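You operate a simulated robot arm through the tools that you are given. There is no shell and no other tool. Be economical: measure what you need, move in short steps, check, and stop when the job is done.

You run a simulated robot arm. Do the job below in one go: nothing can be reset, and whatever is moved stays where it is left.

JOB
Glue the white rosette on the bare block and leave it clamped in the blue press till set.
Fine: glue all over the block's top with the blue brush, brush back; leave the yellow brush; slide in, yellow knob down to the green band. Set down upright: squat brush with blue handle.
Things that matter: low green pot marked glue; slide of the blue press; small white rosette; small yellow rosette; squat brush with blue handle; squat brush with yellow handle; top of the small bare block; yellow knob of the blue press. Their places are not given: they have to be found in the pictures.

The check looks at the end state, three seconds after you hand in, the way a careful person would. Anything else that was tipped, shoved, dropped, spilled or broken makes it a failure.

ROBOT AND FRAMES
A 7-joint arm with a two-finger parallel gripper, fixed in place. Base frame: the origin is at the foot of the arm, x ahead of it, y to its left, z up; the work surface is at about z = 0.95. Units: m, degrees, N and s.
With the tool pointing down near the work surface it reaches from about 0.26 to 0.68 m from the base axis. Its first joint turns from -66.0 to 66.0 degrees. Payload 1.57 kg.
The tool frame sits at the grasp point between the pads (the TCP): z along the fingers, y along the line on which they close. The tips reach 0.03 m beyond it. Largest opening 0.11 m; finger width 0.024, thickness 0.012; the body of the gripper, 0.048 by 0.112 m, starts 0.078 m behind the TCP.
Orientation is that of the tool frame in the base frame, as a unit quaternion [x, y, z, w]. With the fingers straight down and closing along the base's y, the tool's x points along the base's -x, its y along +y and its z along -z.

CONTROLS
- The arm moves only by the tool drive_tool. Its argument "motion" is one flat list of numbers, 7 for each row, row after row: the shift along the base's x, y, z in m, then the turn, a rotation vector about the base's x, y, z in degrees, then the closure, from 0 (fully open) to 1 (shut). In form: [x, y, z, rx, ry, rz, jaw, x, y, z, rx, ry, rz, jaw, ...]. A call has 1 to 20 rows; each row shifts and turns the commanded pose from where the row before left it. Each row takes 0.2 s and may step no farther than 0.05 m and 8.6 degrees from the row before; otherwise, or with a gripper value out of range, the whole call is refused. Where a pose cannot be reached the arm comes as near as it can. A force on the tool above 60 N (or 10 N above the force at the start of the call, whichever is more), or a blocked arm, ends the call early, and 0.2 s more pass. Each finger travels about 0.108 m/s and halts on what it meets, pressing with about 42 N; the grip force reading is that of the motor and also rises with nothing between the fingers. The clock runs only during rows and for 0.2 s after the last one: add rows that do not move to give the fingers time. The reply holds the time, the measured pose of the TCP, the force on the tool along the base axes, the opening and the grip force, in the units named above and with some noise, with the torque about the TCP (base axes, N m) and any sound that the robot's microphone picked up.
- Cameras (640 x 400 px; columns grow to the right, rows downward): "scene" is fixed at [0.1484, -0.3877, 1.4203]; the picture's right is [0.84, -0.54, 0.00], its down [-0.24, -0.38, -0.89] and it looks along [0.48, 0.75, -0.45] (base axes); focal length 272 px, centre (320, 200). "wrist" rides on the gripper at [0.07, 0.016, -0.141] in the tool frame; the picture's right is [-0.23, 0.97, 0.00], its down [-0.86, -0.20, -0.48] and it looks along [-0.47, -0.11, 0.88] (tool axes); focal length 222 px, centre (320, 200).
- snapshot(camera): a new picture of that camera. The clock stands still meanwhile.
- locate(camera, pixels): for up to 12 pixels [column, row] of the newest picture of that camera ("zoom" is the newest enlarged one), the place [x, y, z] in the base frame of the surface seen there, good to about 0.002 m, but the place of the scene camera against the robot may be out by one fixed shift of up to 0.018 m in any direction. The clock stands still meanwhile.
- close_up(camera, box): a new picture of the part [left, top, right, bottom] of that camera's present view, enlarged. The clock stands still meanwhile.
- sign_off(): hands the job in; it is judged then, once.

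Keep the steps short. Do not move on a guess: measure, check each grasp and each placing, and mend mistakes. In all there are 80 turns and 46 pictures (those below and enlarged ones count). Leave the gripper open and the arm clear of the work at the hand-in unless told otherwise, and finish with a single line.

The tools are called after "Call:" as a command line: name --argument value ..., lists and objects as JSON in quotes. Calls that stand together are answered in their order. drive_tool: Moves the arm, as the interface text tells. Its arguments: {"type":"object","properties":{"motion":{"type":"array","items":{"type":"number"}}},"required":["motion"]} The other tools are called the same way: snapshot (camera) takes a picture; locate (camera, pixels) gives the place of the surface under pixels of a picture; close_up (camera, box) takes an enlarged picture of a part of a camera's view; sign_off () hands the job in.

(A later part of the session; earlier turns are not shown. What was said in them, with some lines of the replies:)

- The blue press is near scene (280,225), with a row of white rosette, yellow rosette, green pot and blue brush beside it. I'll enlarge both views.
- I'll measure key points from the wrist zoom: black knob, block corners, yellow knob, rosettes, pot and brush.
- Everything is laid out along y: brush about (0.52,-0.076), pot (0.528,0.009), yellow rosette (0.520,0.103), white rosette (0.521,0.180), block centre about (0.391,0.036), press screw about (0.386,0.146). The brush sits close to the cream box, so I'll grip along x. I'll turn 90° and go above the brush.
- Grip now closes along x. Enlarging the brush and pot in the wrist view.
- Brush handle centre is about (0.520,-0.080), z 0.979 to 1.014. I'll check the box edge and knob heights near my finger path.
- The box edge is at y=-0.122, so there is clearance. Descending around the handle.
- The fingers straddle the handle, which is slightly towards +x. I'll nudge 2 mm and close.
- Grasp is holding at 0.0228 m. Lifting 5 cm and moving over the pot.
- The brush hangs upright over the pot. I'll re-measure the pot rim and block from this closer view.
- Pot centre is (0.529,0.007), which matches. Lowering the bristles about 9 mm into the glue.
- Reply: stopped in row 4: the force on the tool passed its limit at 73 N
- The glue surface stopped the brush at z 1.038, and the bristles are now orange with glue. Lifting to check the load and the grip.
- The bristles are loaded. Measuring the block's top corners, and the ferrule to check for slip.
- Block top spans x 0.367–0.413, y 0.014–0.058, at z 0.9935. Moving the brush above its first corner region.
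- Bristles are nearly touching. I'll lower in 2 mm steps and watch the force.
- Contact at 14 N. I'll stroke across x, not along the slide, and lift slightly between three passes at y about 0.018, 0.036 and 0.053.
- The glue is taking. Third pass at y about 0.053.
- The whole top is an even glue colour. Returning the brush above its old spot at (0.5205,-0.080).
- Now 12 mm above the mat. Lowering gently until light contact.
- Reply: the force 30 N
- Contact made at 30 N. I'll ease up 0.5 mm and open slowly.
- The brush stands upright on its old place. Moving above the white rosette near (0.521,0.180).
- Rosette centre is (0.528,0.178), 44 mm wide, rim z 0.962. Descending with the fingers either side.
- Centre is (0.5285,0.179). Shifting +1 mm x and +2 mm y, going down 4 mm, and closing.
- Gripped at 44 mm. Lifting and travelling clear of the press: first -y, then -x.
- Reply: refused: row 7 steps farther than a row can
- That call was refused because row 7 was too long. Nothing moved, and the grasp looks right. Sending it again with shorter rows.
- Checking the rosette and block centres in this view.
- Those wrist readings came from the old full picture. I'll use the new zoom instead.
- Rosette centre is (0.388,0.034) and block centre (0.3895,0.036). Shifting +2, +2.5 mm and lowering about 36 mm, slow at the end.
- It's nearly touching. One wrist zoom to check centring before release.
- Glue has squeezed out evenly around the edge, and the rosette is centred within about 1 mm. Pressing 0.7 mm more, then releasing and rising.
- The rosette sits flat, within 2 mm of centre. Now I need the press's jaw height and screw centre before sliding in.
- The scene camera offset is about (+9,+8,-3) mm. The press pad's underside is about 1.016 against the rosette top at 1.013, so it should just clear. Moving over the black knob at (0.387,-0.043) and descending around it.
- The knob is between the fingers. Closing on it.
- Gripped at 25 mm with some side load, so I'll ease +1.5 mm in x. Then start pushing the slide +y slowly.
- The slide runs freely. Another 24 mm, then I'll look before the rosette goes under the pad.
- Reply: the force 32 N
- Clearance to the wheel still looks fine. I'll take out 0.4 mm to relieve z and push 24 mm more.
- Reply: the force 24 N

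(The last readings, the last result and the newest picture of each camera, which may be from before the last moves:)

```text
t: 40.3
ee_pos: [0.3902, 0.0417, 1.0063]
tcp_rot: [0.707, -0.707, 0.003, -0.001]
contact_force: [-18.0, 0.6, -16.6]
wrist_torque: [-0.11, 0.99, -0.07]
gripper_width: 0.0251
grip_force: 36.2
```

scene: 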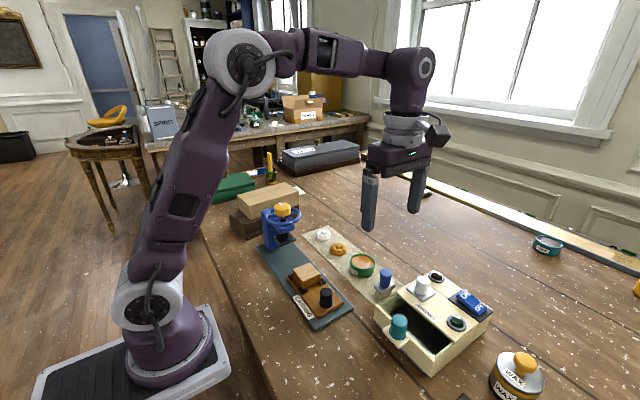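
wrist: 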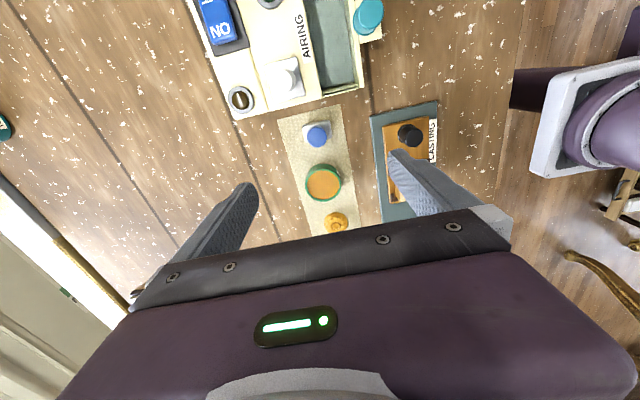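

Still smooth. Pushing on in 4 mm steps, watching for the end stop.

Call:
drive_tool --motion '[-0.001, 0.004, -0.0003, 0, 0, 0, 0.88, 0, 0.004, 0, 0, 0, 0, 0.88, 0, 0.004, 0, 0, 0, 0, 0.88, 0, 0.004, 0, 0, 0, 0, 0.88, 0, 0, 0, 0, 0, 0, 0.88]'

Call:
close_up --camera "scene" --box '[245, 190, 345, 290]'

```text
t: 41.5
ee_pos: [0.3902, 0.0573, 1.0058]
tcp_rot: [0.708, -0.707, 0.004, -0.003]
contact_force: [-14.2, 0.4, 11.0]
wrist_torque: [-0.07, 0.98, -0.12]
gripper_width: 0.0253
grip_force: 36.6
```

```text
4.00 times, centred on (295, 240) of scene
```

zoom: 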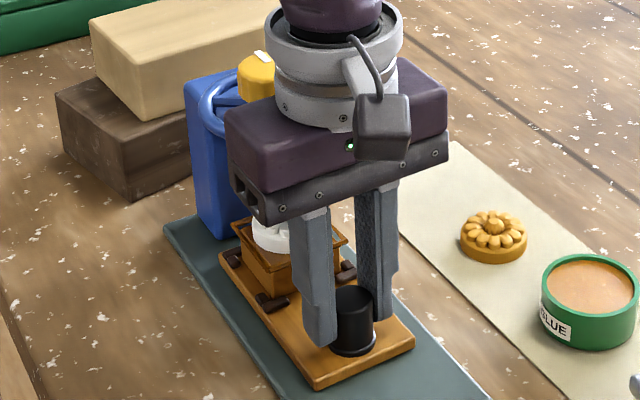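

Rosette is now about 8 mm short of the screw axis. Continuing in 2 mm steps.

Call:
drive_tool --motion '[-0.0005, 0.002, 0, 0, 0, 0, 0.88, 0, 0.002, 0, 0, 0, 0, 0.88, 0, 0.002, 0, 0, 0, 0, 0.88, 0, 0.002, 0, 0, 0, 0, 0.88, 0, 0, 0, 0, 0, 0, 0.88]'

```text
t: 42.7
ee_pos: [0.3897, 0.066, 1.0052]
tcp_rot: [-0.707, 0.707, -0.004, 0.004]
contact_force: [19.1, 0.5, -31.7]
wrist_torque: [0.24, 0.38, 0.11]
gripper_width: 0.0256
grip_force: 36.7
```

No stop felt yet. Two more 2 mm steps, watching the y force.

Call:
drive_tool --motion '[0, 0.002, -0.0002, 0, 0, 0, 0.88, 0, 0.002, 0, 0, 0, 0, 0.88, 0, 0, 0, 0, 0, 0, 0.88]'

Call:
close_up --camera "scene" --box '[250, 200, 330, 280]'

```text
t: 43.5
ee_pos: [0.3897, 0.0689, 1.0076]
tcp_rot: [-0.707, 0.707, -0.003, 0.002]
contact_force: [23.9, -13.7, -0.3]
wrist_torque: [-0.51, 0.18, -0.07]
gripper_width: 0.0254
grip_force: 37.0
```

```text
5.00 times, centred on (290, 240) of scene
```

zoom: 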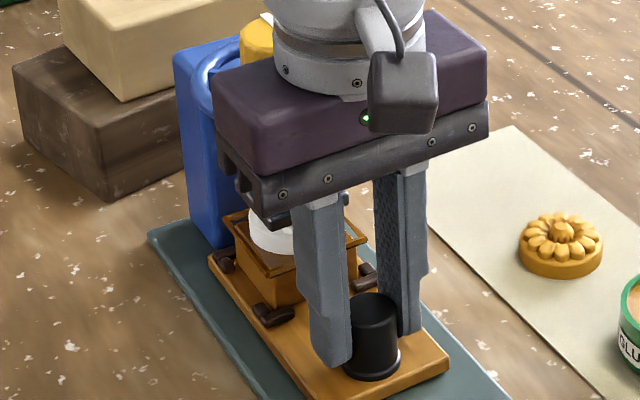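

The y force rose to -14 N, so it's at the stop. One more 1 mm push to seat it, back off, then open and rise straight up.

Call:
drive_tool --motion '[0, 0.001, 0, 0, 0, 0, 0.88, 0, 0, 0, 0, 0, 0, 0.88]'

```text
t: 44.1
ee_pos: [0.3891, 0.069, 1.0064]
tcp_rot: [-0.707, 0.707, -0.003, 0.001]
contact_force: [29.6, -25.2, -3.1]
wrist_torque: [-0.6, 0.03, -0.04]
gripper_width: 0.0252
grip_force: 36.7
```

A hard stop at y 0.069, confirmed by 25 N with no motion. Relieving, opening, backing off and rising.

Call:
drive_tool --motion '[0.001, -0.002, 0, 0, 0, 0, 0.88, 0, 0, 0, 0, 0, 0, 0.75, 0, 0, 0, 0, 0, 0, 0.6, 0, 0, 0, 0, 0, 0, 0.5, 0, 0, 0.02, 0, 0, 0, 0.4, 0, -0.02, 0.03, 0, 0, 0, 0.4, 0, -0.02, 0.04, 0, 0, 0, 0.4, 0, -0.02, 0.04, 0, 0, 0, 0.4, 0, -0.01, 0.04, 0, 0, 0, 0.4, 0, 0, 0, 0, 0, 0, 0.4]'

Call:
close_up --camera "scene" --box '[250, 195, 330, 275]'

Call:
snapshot --camera "wrist"

```text
t: 46.3
ee_pos: [0.3901, -0.0038, 1.1731]
tcp_rot: [-0.707, 0.707, -0.004, 0.002]
contact_force: [-0.7, -0.5, -0.7]
wrist_torque: [-0.02, 0.0, 0.01]
gripper_width: 0.0657
grip_force: 0.0
```

```text
5.00 times, centred on (290, 235) of scene
```

zoom: 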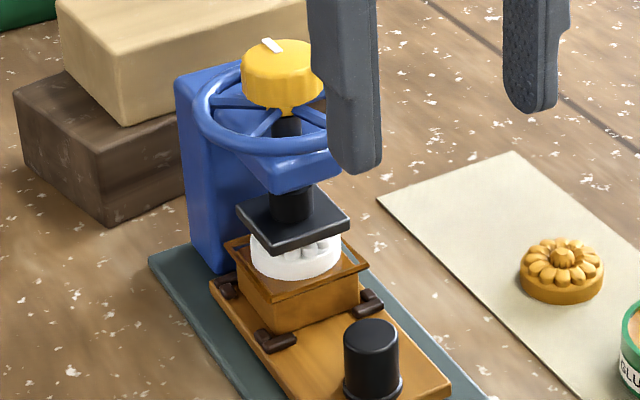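

```text
8 pictures are left
```

wrist: 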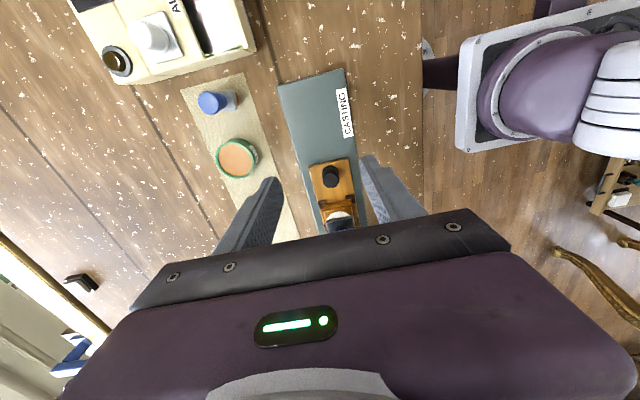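

The rosette is under the pad with a small gap. Now rising over the yellow knob near (0.386,0.146) for a close look.

Call:
drive_tool --motion '[0, 0, 0.02, 0, 0, 0, 0.3, -0.001, 0.035, 0, 0, 0, 0, 0.3, -0.001, 0.035, 0, 0, 0, 0, 0.3, -0.001, 0.035, 0, 0, 0, 0, 0.3, -0.001, 0.044, 0, 0, 0, 0, 0.3, 0, 0, 0, 0, 0, 0, 0.3]'

Call:
close_up --camera "wrist" --box '[220, 60, 460, 220]'

```text
t: 47.7
ee_pos: [0.3841, 0.1464, 1.1932]
tcp_rot: [-0.707, 0.707, -0.003, 0.002]
contact_force: [-0.6, 0.3, 0.2]
wrist_torque: [-0.02, 0.01, 0.02]
gripper_width: 0.077
grip_force: 0.0
```

```text
2.50 times, centred on (340, 140) of wrist
```

zoom: 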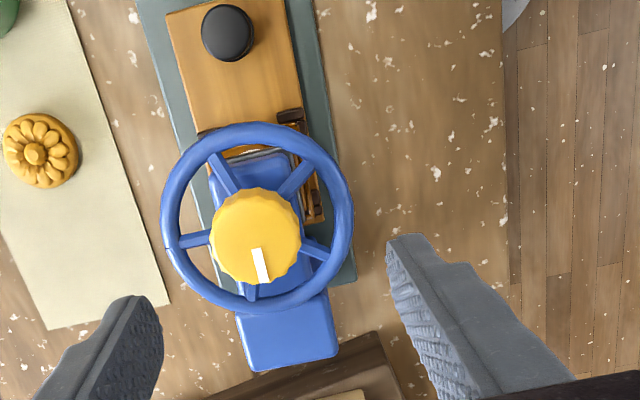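

Call:
locate --camera "zoom" --pixels '[[256, 235], [212, 238], [301, 232], [256, 190], [263, 284], [170, 225], [347, 215], [250, 128], [263, 308], [285, 330], [228, 33]]'

```text
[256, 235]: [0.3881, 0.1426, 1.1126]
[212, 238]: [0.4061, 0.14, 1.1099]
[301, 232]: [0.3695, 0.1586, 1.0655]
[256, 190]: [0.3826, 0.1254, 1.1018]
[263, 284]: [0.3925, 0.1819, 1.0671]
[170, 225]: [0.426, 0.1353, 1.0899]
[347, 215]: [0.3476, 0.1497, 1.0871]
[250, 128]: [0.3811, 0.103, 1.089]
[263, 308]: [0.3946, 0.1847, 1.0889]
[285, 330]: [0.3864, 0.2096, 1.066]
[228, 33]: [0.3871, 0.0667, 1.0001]
```

Screw axis is (0.388,0.1435). The knob is about 37 mm wide, z 1.09 to 1.113, with the wheel rim at 1.09. Descending with fingertips to about 1.094 and closing.

Call:
drive_tool --motion '[0.003, -0.002, -0.025, 0, 0, 0, 0.3, 0, 0, -0.025, 0, 0, 0, 0.3, 0, 0, -0.014, 0, 0, 0, 0.3, 0, 0, -0.005, 0, 0, 0, 0.3, 0, 0, 0, 0, 0, 0, 0.45, 0, 0, 0, 0, 0, 0, 0.6, 0, 0, 0, 0, 0, 0, 0.72, 0, 0, 0, 0, 0, 0, 0.75, 0, 0, 0, 0, 0, 0, 0.75]'

```text
t: 49.7
ee_pos: [0.3881, 0.1447, 1.1255]
tcp_rot: [0.707, -0.707, 0.003, -0.003]
contact_force: [16.5, 0.2, -3.2]
wrist_torque: [0.12, -0.24, -0.03]
gripper_width: 0.0419
grip_force: 7.7
```

Contact at 42 mm with grip still building. Easing +1 mm x and waiting.

Call:
drive_tool --motion '[0.001, 0, 0, 0, 0, 0, 0.85, 0, 0, 0, 0, 0, 0, 0.85, 0, 0, 0, 0, 0, 0, 0.85]'

```text
t: 50.5
ee_pos: [0.3901, 0.144, 1.1252]
tcp_rot: [-0.706, 0.708, -0.002, 0.003]
contact_force: [29.3, -2.8, -6.1]
wrist_torque: [-0.19, -0.16, -0.04]
gripper_width: 0.0371
grip_force: 43.1
```

Firm grip at 37 mm, but the side force of 29 N shows the axis is further +x. Shifting +2 mm, then a small clockwise test turn.

Call:
drive_tool --motion '[0.002, 0, 0, 0, 0, 0, 0.85, 0, 0, 0, 0, 0, -5, 0.85, 0, 0, 0, 0, 0, -5, 0.85, 0, 0, 0, 0, 0, 0, 0.85]'

```text
t: 51.5
ee_pos: [0.3894, 0.1441, 1.1258]
tcp_rot: [-0.643, 0.766, -0.002, 0.0]
contact_force: [-5.7, -5.7, -7.8]
wrist_torque: [-0.49, 0.73, 0.01]
gripper_width: 0.0367
grip_force: 43.4
```

It turned 10° with almost no torque. Turning 40° more clockwise and watching the vertical force.

Call:
drive_tool --motion '[0, 0, 0, 0, 0, -8, 0.85, 0, 0, 0, 0, 0, -8, 0.85, 0, 0, 0, 0, 0, -8, 0.85, 0, 0, 0, 0, 0, -8, 0.85, 0, 0, 0, 0, 0, -8, 0.85, 0, 0, 0, 0, 0, 0, 0.85]'

Call:
close_up --camera "scene" --box '[240, 175, 320, 260]'

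```text
t: 52.9
ee_pos: [0.3893, 0.1444, 1.1254]
tcp_rot: [-0.341, 0.94, -0.004, -0.003]
contact_force: [-28.7, -1.9, -27.9]
wrist_torque: [-0.04, 1.07, 0.05]
gripper_width: 0.0366
grip_force: 43.8
```

```text
4.71 times, centred on (280, 218) of scene
```

zoom: 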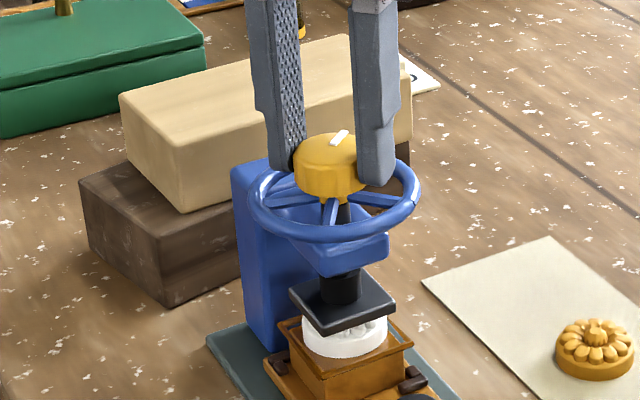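

The pointer rotated and the knob pulls down, so clockwise lowers it. Continuing while feeding down a little and easing -x.

Call:
drive_tool --motion '[-0.001, 0, -0.0004, 0, 0, -8, 0.85, 0, 0, -0.0001, 0, 0, -8, 0.85, 0, 0, -0.0001, 0, 0, -8, 0.85, 0, 0, -0.0001, 0, 0, -8, 0.85, 0, 0, -0.0001, 0, 0, -8, 0.85, 0, 0, 0, 0, 0, 0, 0.85]'

```text
t: 54.3
ee_pos: [0.3907, 0.1457, 1.1242]
tcp_rot: [0.001, 1.0, -0.005, -0.001]
contact_force: [-17.7, -1.3, -31.3]
wrist_torque: [0.48, 0.44, 0.06]
gripper_width: 0.0368
grip_force: 43.5
```

90° done so far with torque still low. Another 40° with a bit more feed.

Call:
drive_tool --motion '[-0.0005, 0, -0.0005, 0, 0, -8, 0.85, 0, 0, -0.00015, 0, 0, -8, 0.85, 0, 0, -0.00015, 0, 0, -8, 0.85, 0, 0, -0.00015, 0, 0, -8, 0.85, 0, 0, -0.00015, 0, 0, -8, 0.85, 0, 0, 0, 0, 0, 0, 0.85]'

```text
t: 55.7
ee_pos: [0.3905, 0.145, 1.126]
tcp_rot: [0.343, 0.939, -0.004, -0.002]
contact_force: [-2.1, -9.3, -35.6]
wrist_torque: [-0.07, -0.4, 0.04]
gripper_width: 0.0371
grip_force: 42.9
```

Call:
drive_tool --motion '[0, 0, -0.0006, 0, 0, -8, 0.85, 0, 0, -0.0002, 0, 0, -8, 0.85, 0, 0, -0.0002, 0, 0, -8, 0.85, 0, 0, -0.0002, 0, 0, -8, 0.85, 0, 0, -0.0002, 0, 0, -8, 0.85, 0, 0, 0, 0, 0, 0, 0.85]'

Call:
close_up --camera "scene" --box '[240, 185, 320, 270]'

```text
t: 57.1
ee_pos: [0.3904, 0.1452, 1.123]
tcp_rot: [0.643, 0.766, -0.003, -0.002]
contact_force: [-5.1, -20.6, -17.8]
wrist_torque: [-0.83, -0.39, 0.06]
gripper_width: 0.0369
grip_force: 43.8
```

```text
4.71 times, centred on (280, 228) of scene
```

zoom: 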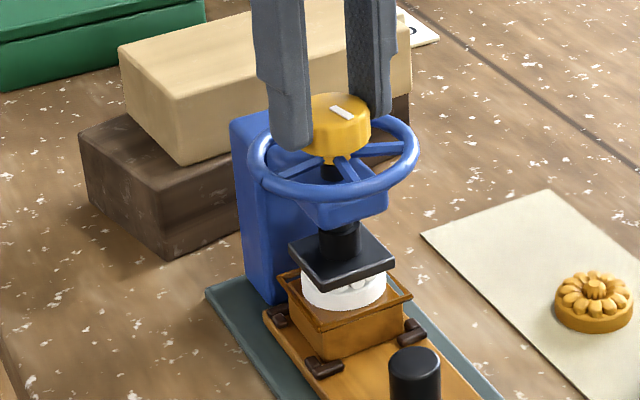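

The pad is closer to the rosette. 40° more clockwise.

Call:
drive_tool --motion '[0, -0.001, -0.0003, 0, 0, -8, 0.85, 0, 0, -0.0002, 0, 0, -8, 0.85, 0, 0, -0.0002, 0, 0, -8, 0.85, 0, 0, -0.0002, 0, 0, -8, 0.85, 0, 0, -0.0002, 0, 0, -8, 0.85, 0, 0, 0, 0, 0, 0, 0.85]'

```text
t: 58.5
ee_pos: [0.3897, 0.1441, 1.1214]
tcp_rot: [0.866, 0.5, -0.001, -0.005]
contact_force: [-14.9, -4.9, 8.7]
wrist_torque: [-0.4, 0.2, 0.01]
gripper_width: 0.0367
grip_force: 43.4
```

Call:
drive_tool --motion '[-0.0005, 0, 0, 0, 0, -8, 0.85, 0, 0, -0.0001, 0, 0, -8, 0.85, 0, 0, -0.0001, 0, 0, -8, 0.85, 0, 0, -0.0001, 0, 0, -8, 0.85, 0, 0, 0, 0, 0, 0, 0.85]'

```text
t: 59.6
ee_pos: [0.3943, 0.1469, 1.1172]
tcp_rot: [0.967, 0.255, -0.004, -0.015]
contact_force: [-10.5, 9.8, 13.5]
wrist_torque: [-0.26, 0.25, -0.07]
gripper_width: 0.0364
grip_force: 43.0
out of reach, approached as far as the arm can: row 4
stopped in row 5: the force on the tool passed its limit at 72 N (the readings are from after the stop); the commanded pose is now the measured one
```

The wrist reached its turning limit after about 240°, and the arm shifted a few mm. Opening the fingers and rising straight, then levelling.

Call:
drive_tool --motion '[0, 0, 0, 0, 0, 0, 0.6, 0, 0, 0, 0, 0, 0, 0.4, 0, 0, 0, 0, 0, 0, 0.3, 0, 0, 0.015, 0, 0, 0, 0.3, 0, 0, 0.03, 0, 0, 0, 0.3, 0, 0, 0.03, -1.55, -0.88, 0, 0.3, 0, 0, 0, 0, 0, 0, 0.3]'

Call:
close_up --camera "scene" --box '[245, 190, 315, 265]'

```text
t: 61.2
ee_pos: [0.4135, 0.1365, 1.1908]
tcp_rot: [0.967, 0.255, 0.001, 0.001]
contact_force: [0.8, 0.1, -0.2]
wrist_torque: [0.0, -0.03, 0.0]
gripper_width: 0.0771
grip_force: 0.0
out of reach, approached as far as the arm can: row 5, 6
```

```text
5.33 times, centred on (280, 228) of scene
```

zoom: 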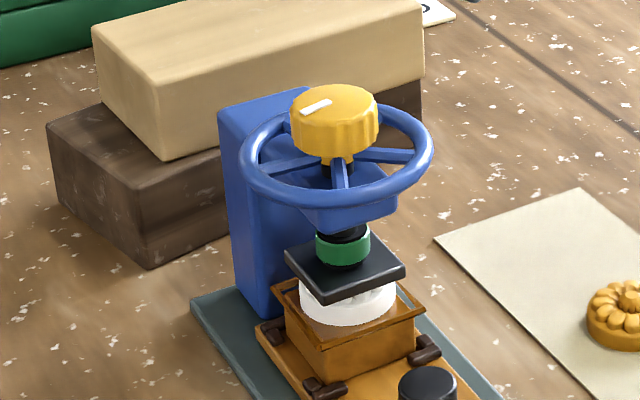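

A green band now shows on the screw shaft just above the pad. Looking closer at it.

Call:
close_up --camera "scene" --box '[275, 205, 305, 240]'

```text
11.43 times, centred on (290, 222) of scene
```

zoom: 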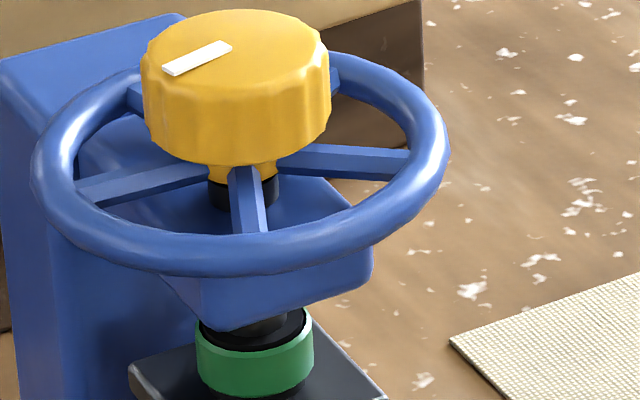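

Call:
locate --camera "zoom" --pixels '[[160, 375], [345, 385], [255, 350], [255, 385], [255, 335], [290, 310], [240, 40], [240, 190], [255, 322]]'

```text
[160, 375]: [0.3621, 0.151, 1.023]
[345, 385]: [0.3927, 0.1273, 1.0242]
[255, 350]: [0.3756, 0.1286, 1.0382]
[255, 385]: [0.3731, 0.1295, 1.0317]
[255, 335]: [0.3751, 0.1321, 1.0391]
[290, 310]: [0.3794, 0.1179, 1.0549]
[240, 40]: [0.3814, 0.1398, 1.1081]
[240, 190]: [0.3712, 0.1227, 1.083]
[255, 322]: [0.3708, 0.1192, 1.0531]
```

The knob top dropped about 7 mm (1.1126 to 1.105). The pad underside is about 1.0145, level with the rosette top, and the green band stays showing after release. That is the clamped state, so I won't tighten further. Unwinding and backing the arm clear.

Call:
drive_tool --motion '[0, 0, 0.01, 0, 0, 8, 0.2, 0, 0, 0.02, 0, 0, 8, 0.1, 0, 0, 0.03, 0, 0, 8, 0, 0, 0, 0.03, 0, 0, 8, 0, 0, -0.01, 0.02, 0, 0, 8, 0, 0, -0.03, 0, 0, 0, 8, 0, 0, -0.03, 0, 0, 0, 8, 0, -0.01, -0.03, 0, 0, 0, 8, 0, -0.01, -0.03, 0, 0, 0, 8, 0, -0.01, -0.03, 0, 0, 0, 8, 0, 0, 0, 0, 0, 0, 0, 0]'

Call:
close_up --camera "scene" --box '[230, 190, 430, 330]'

```text
t: 63.6
ee_pos: [0.3857, -0.0229, 1.3021]
tcp_rot: [0.579, 0.816, 0.0, 0.001]
contact_force: [-0.4, -0.6, -0.7]
wrist_torque: [-0.01, 0.02, -0.02]
gripper_width: 0.1101
grip_force: 0.1
```

```text
2.86 times, centred on (330, 260) of scene
```

zoom: 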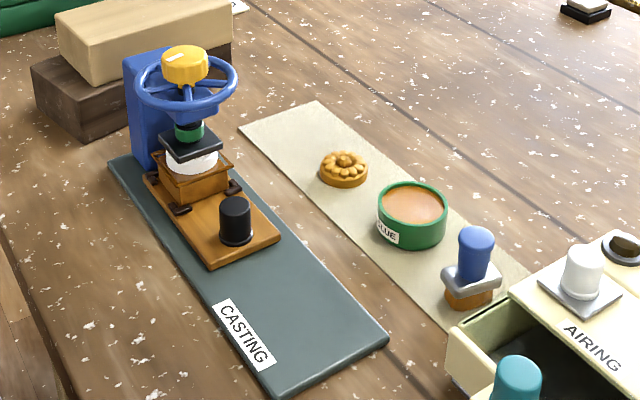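

The rosette is clamped under the pad with the green band showing. The brush is upright on its mat, and the pot and yellow rosette haven't moved. The gripper is open and clear. Handing in.

Call:
sign_off

```text
The job is handed in.
```

The white rosette is glued to the block and clamped in the blue press with the green band showing; the blue brush is back upright, the yellow brush was never touched (I didn't see it in the pictures), and the job is handed in.
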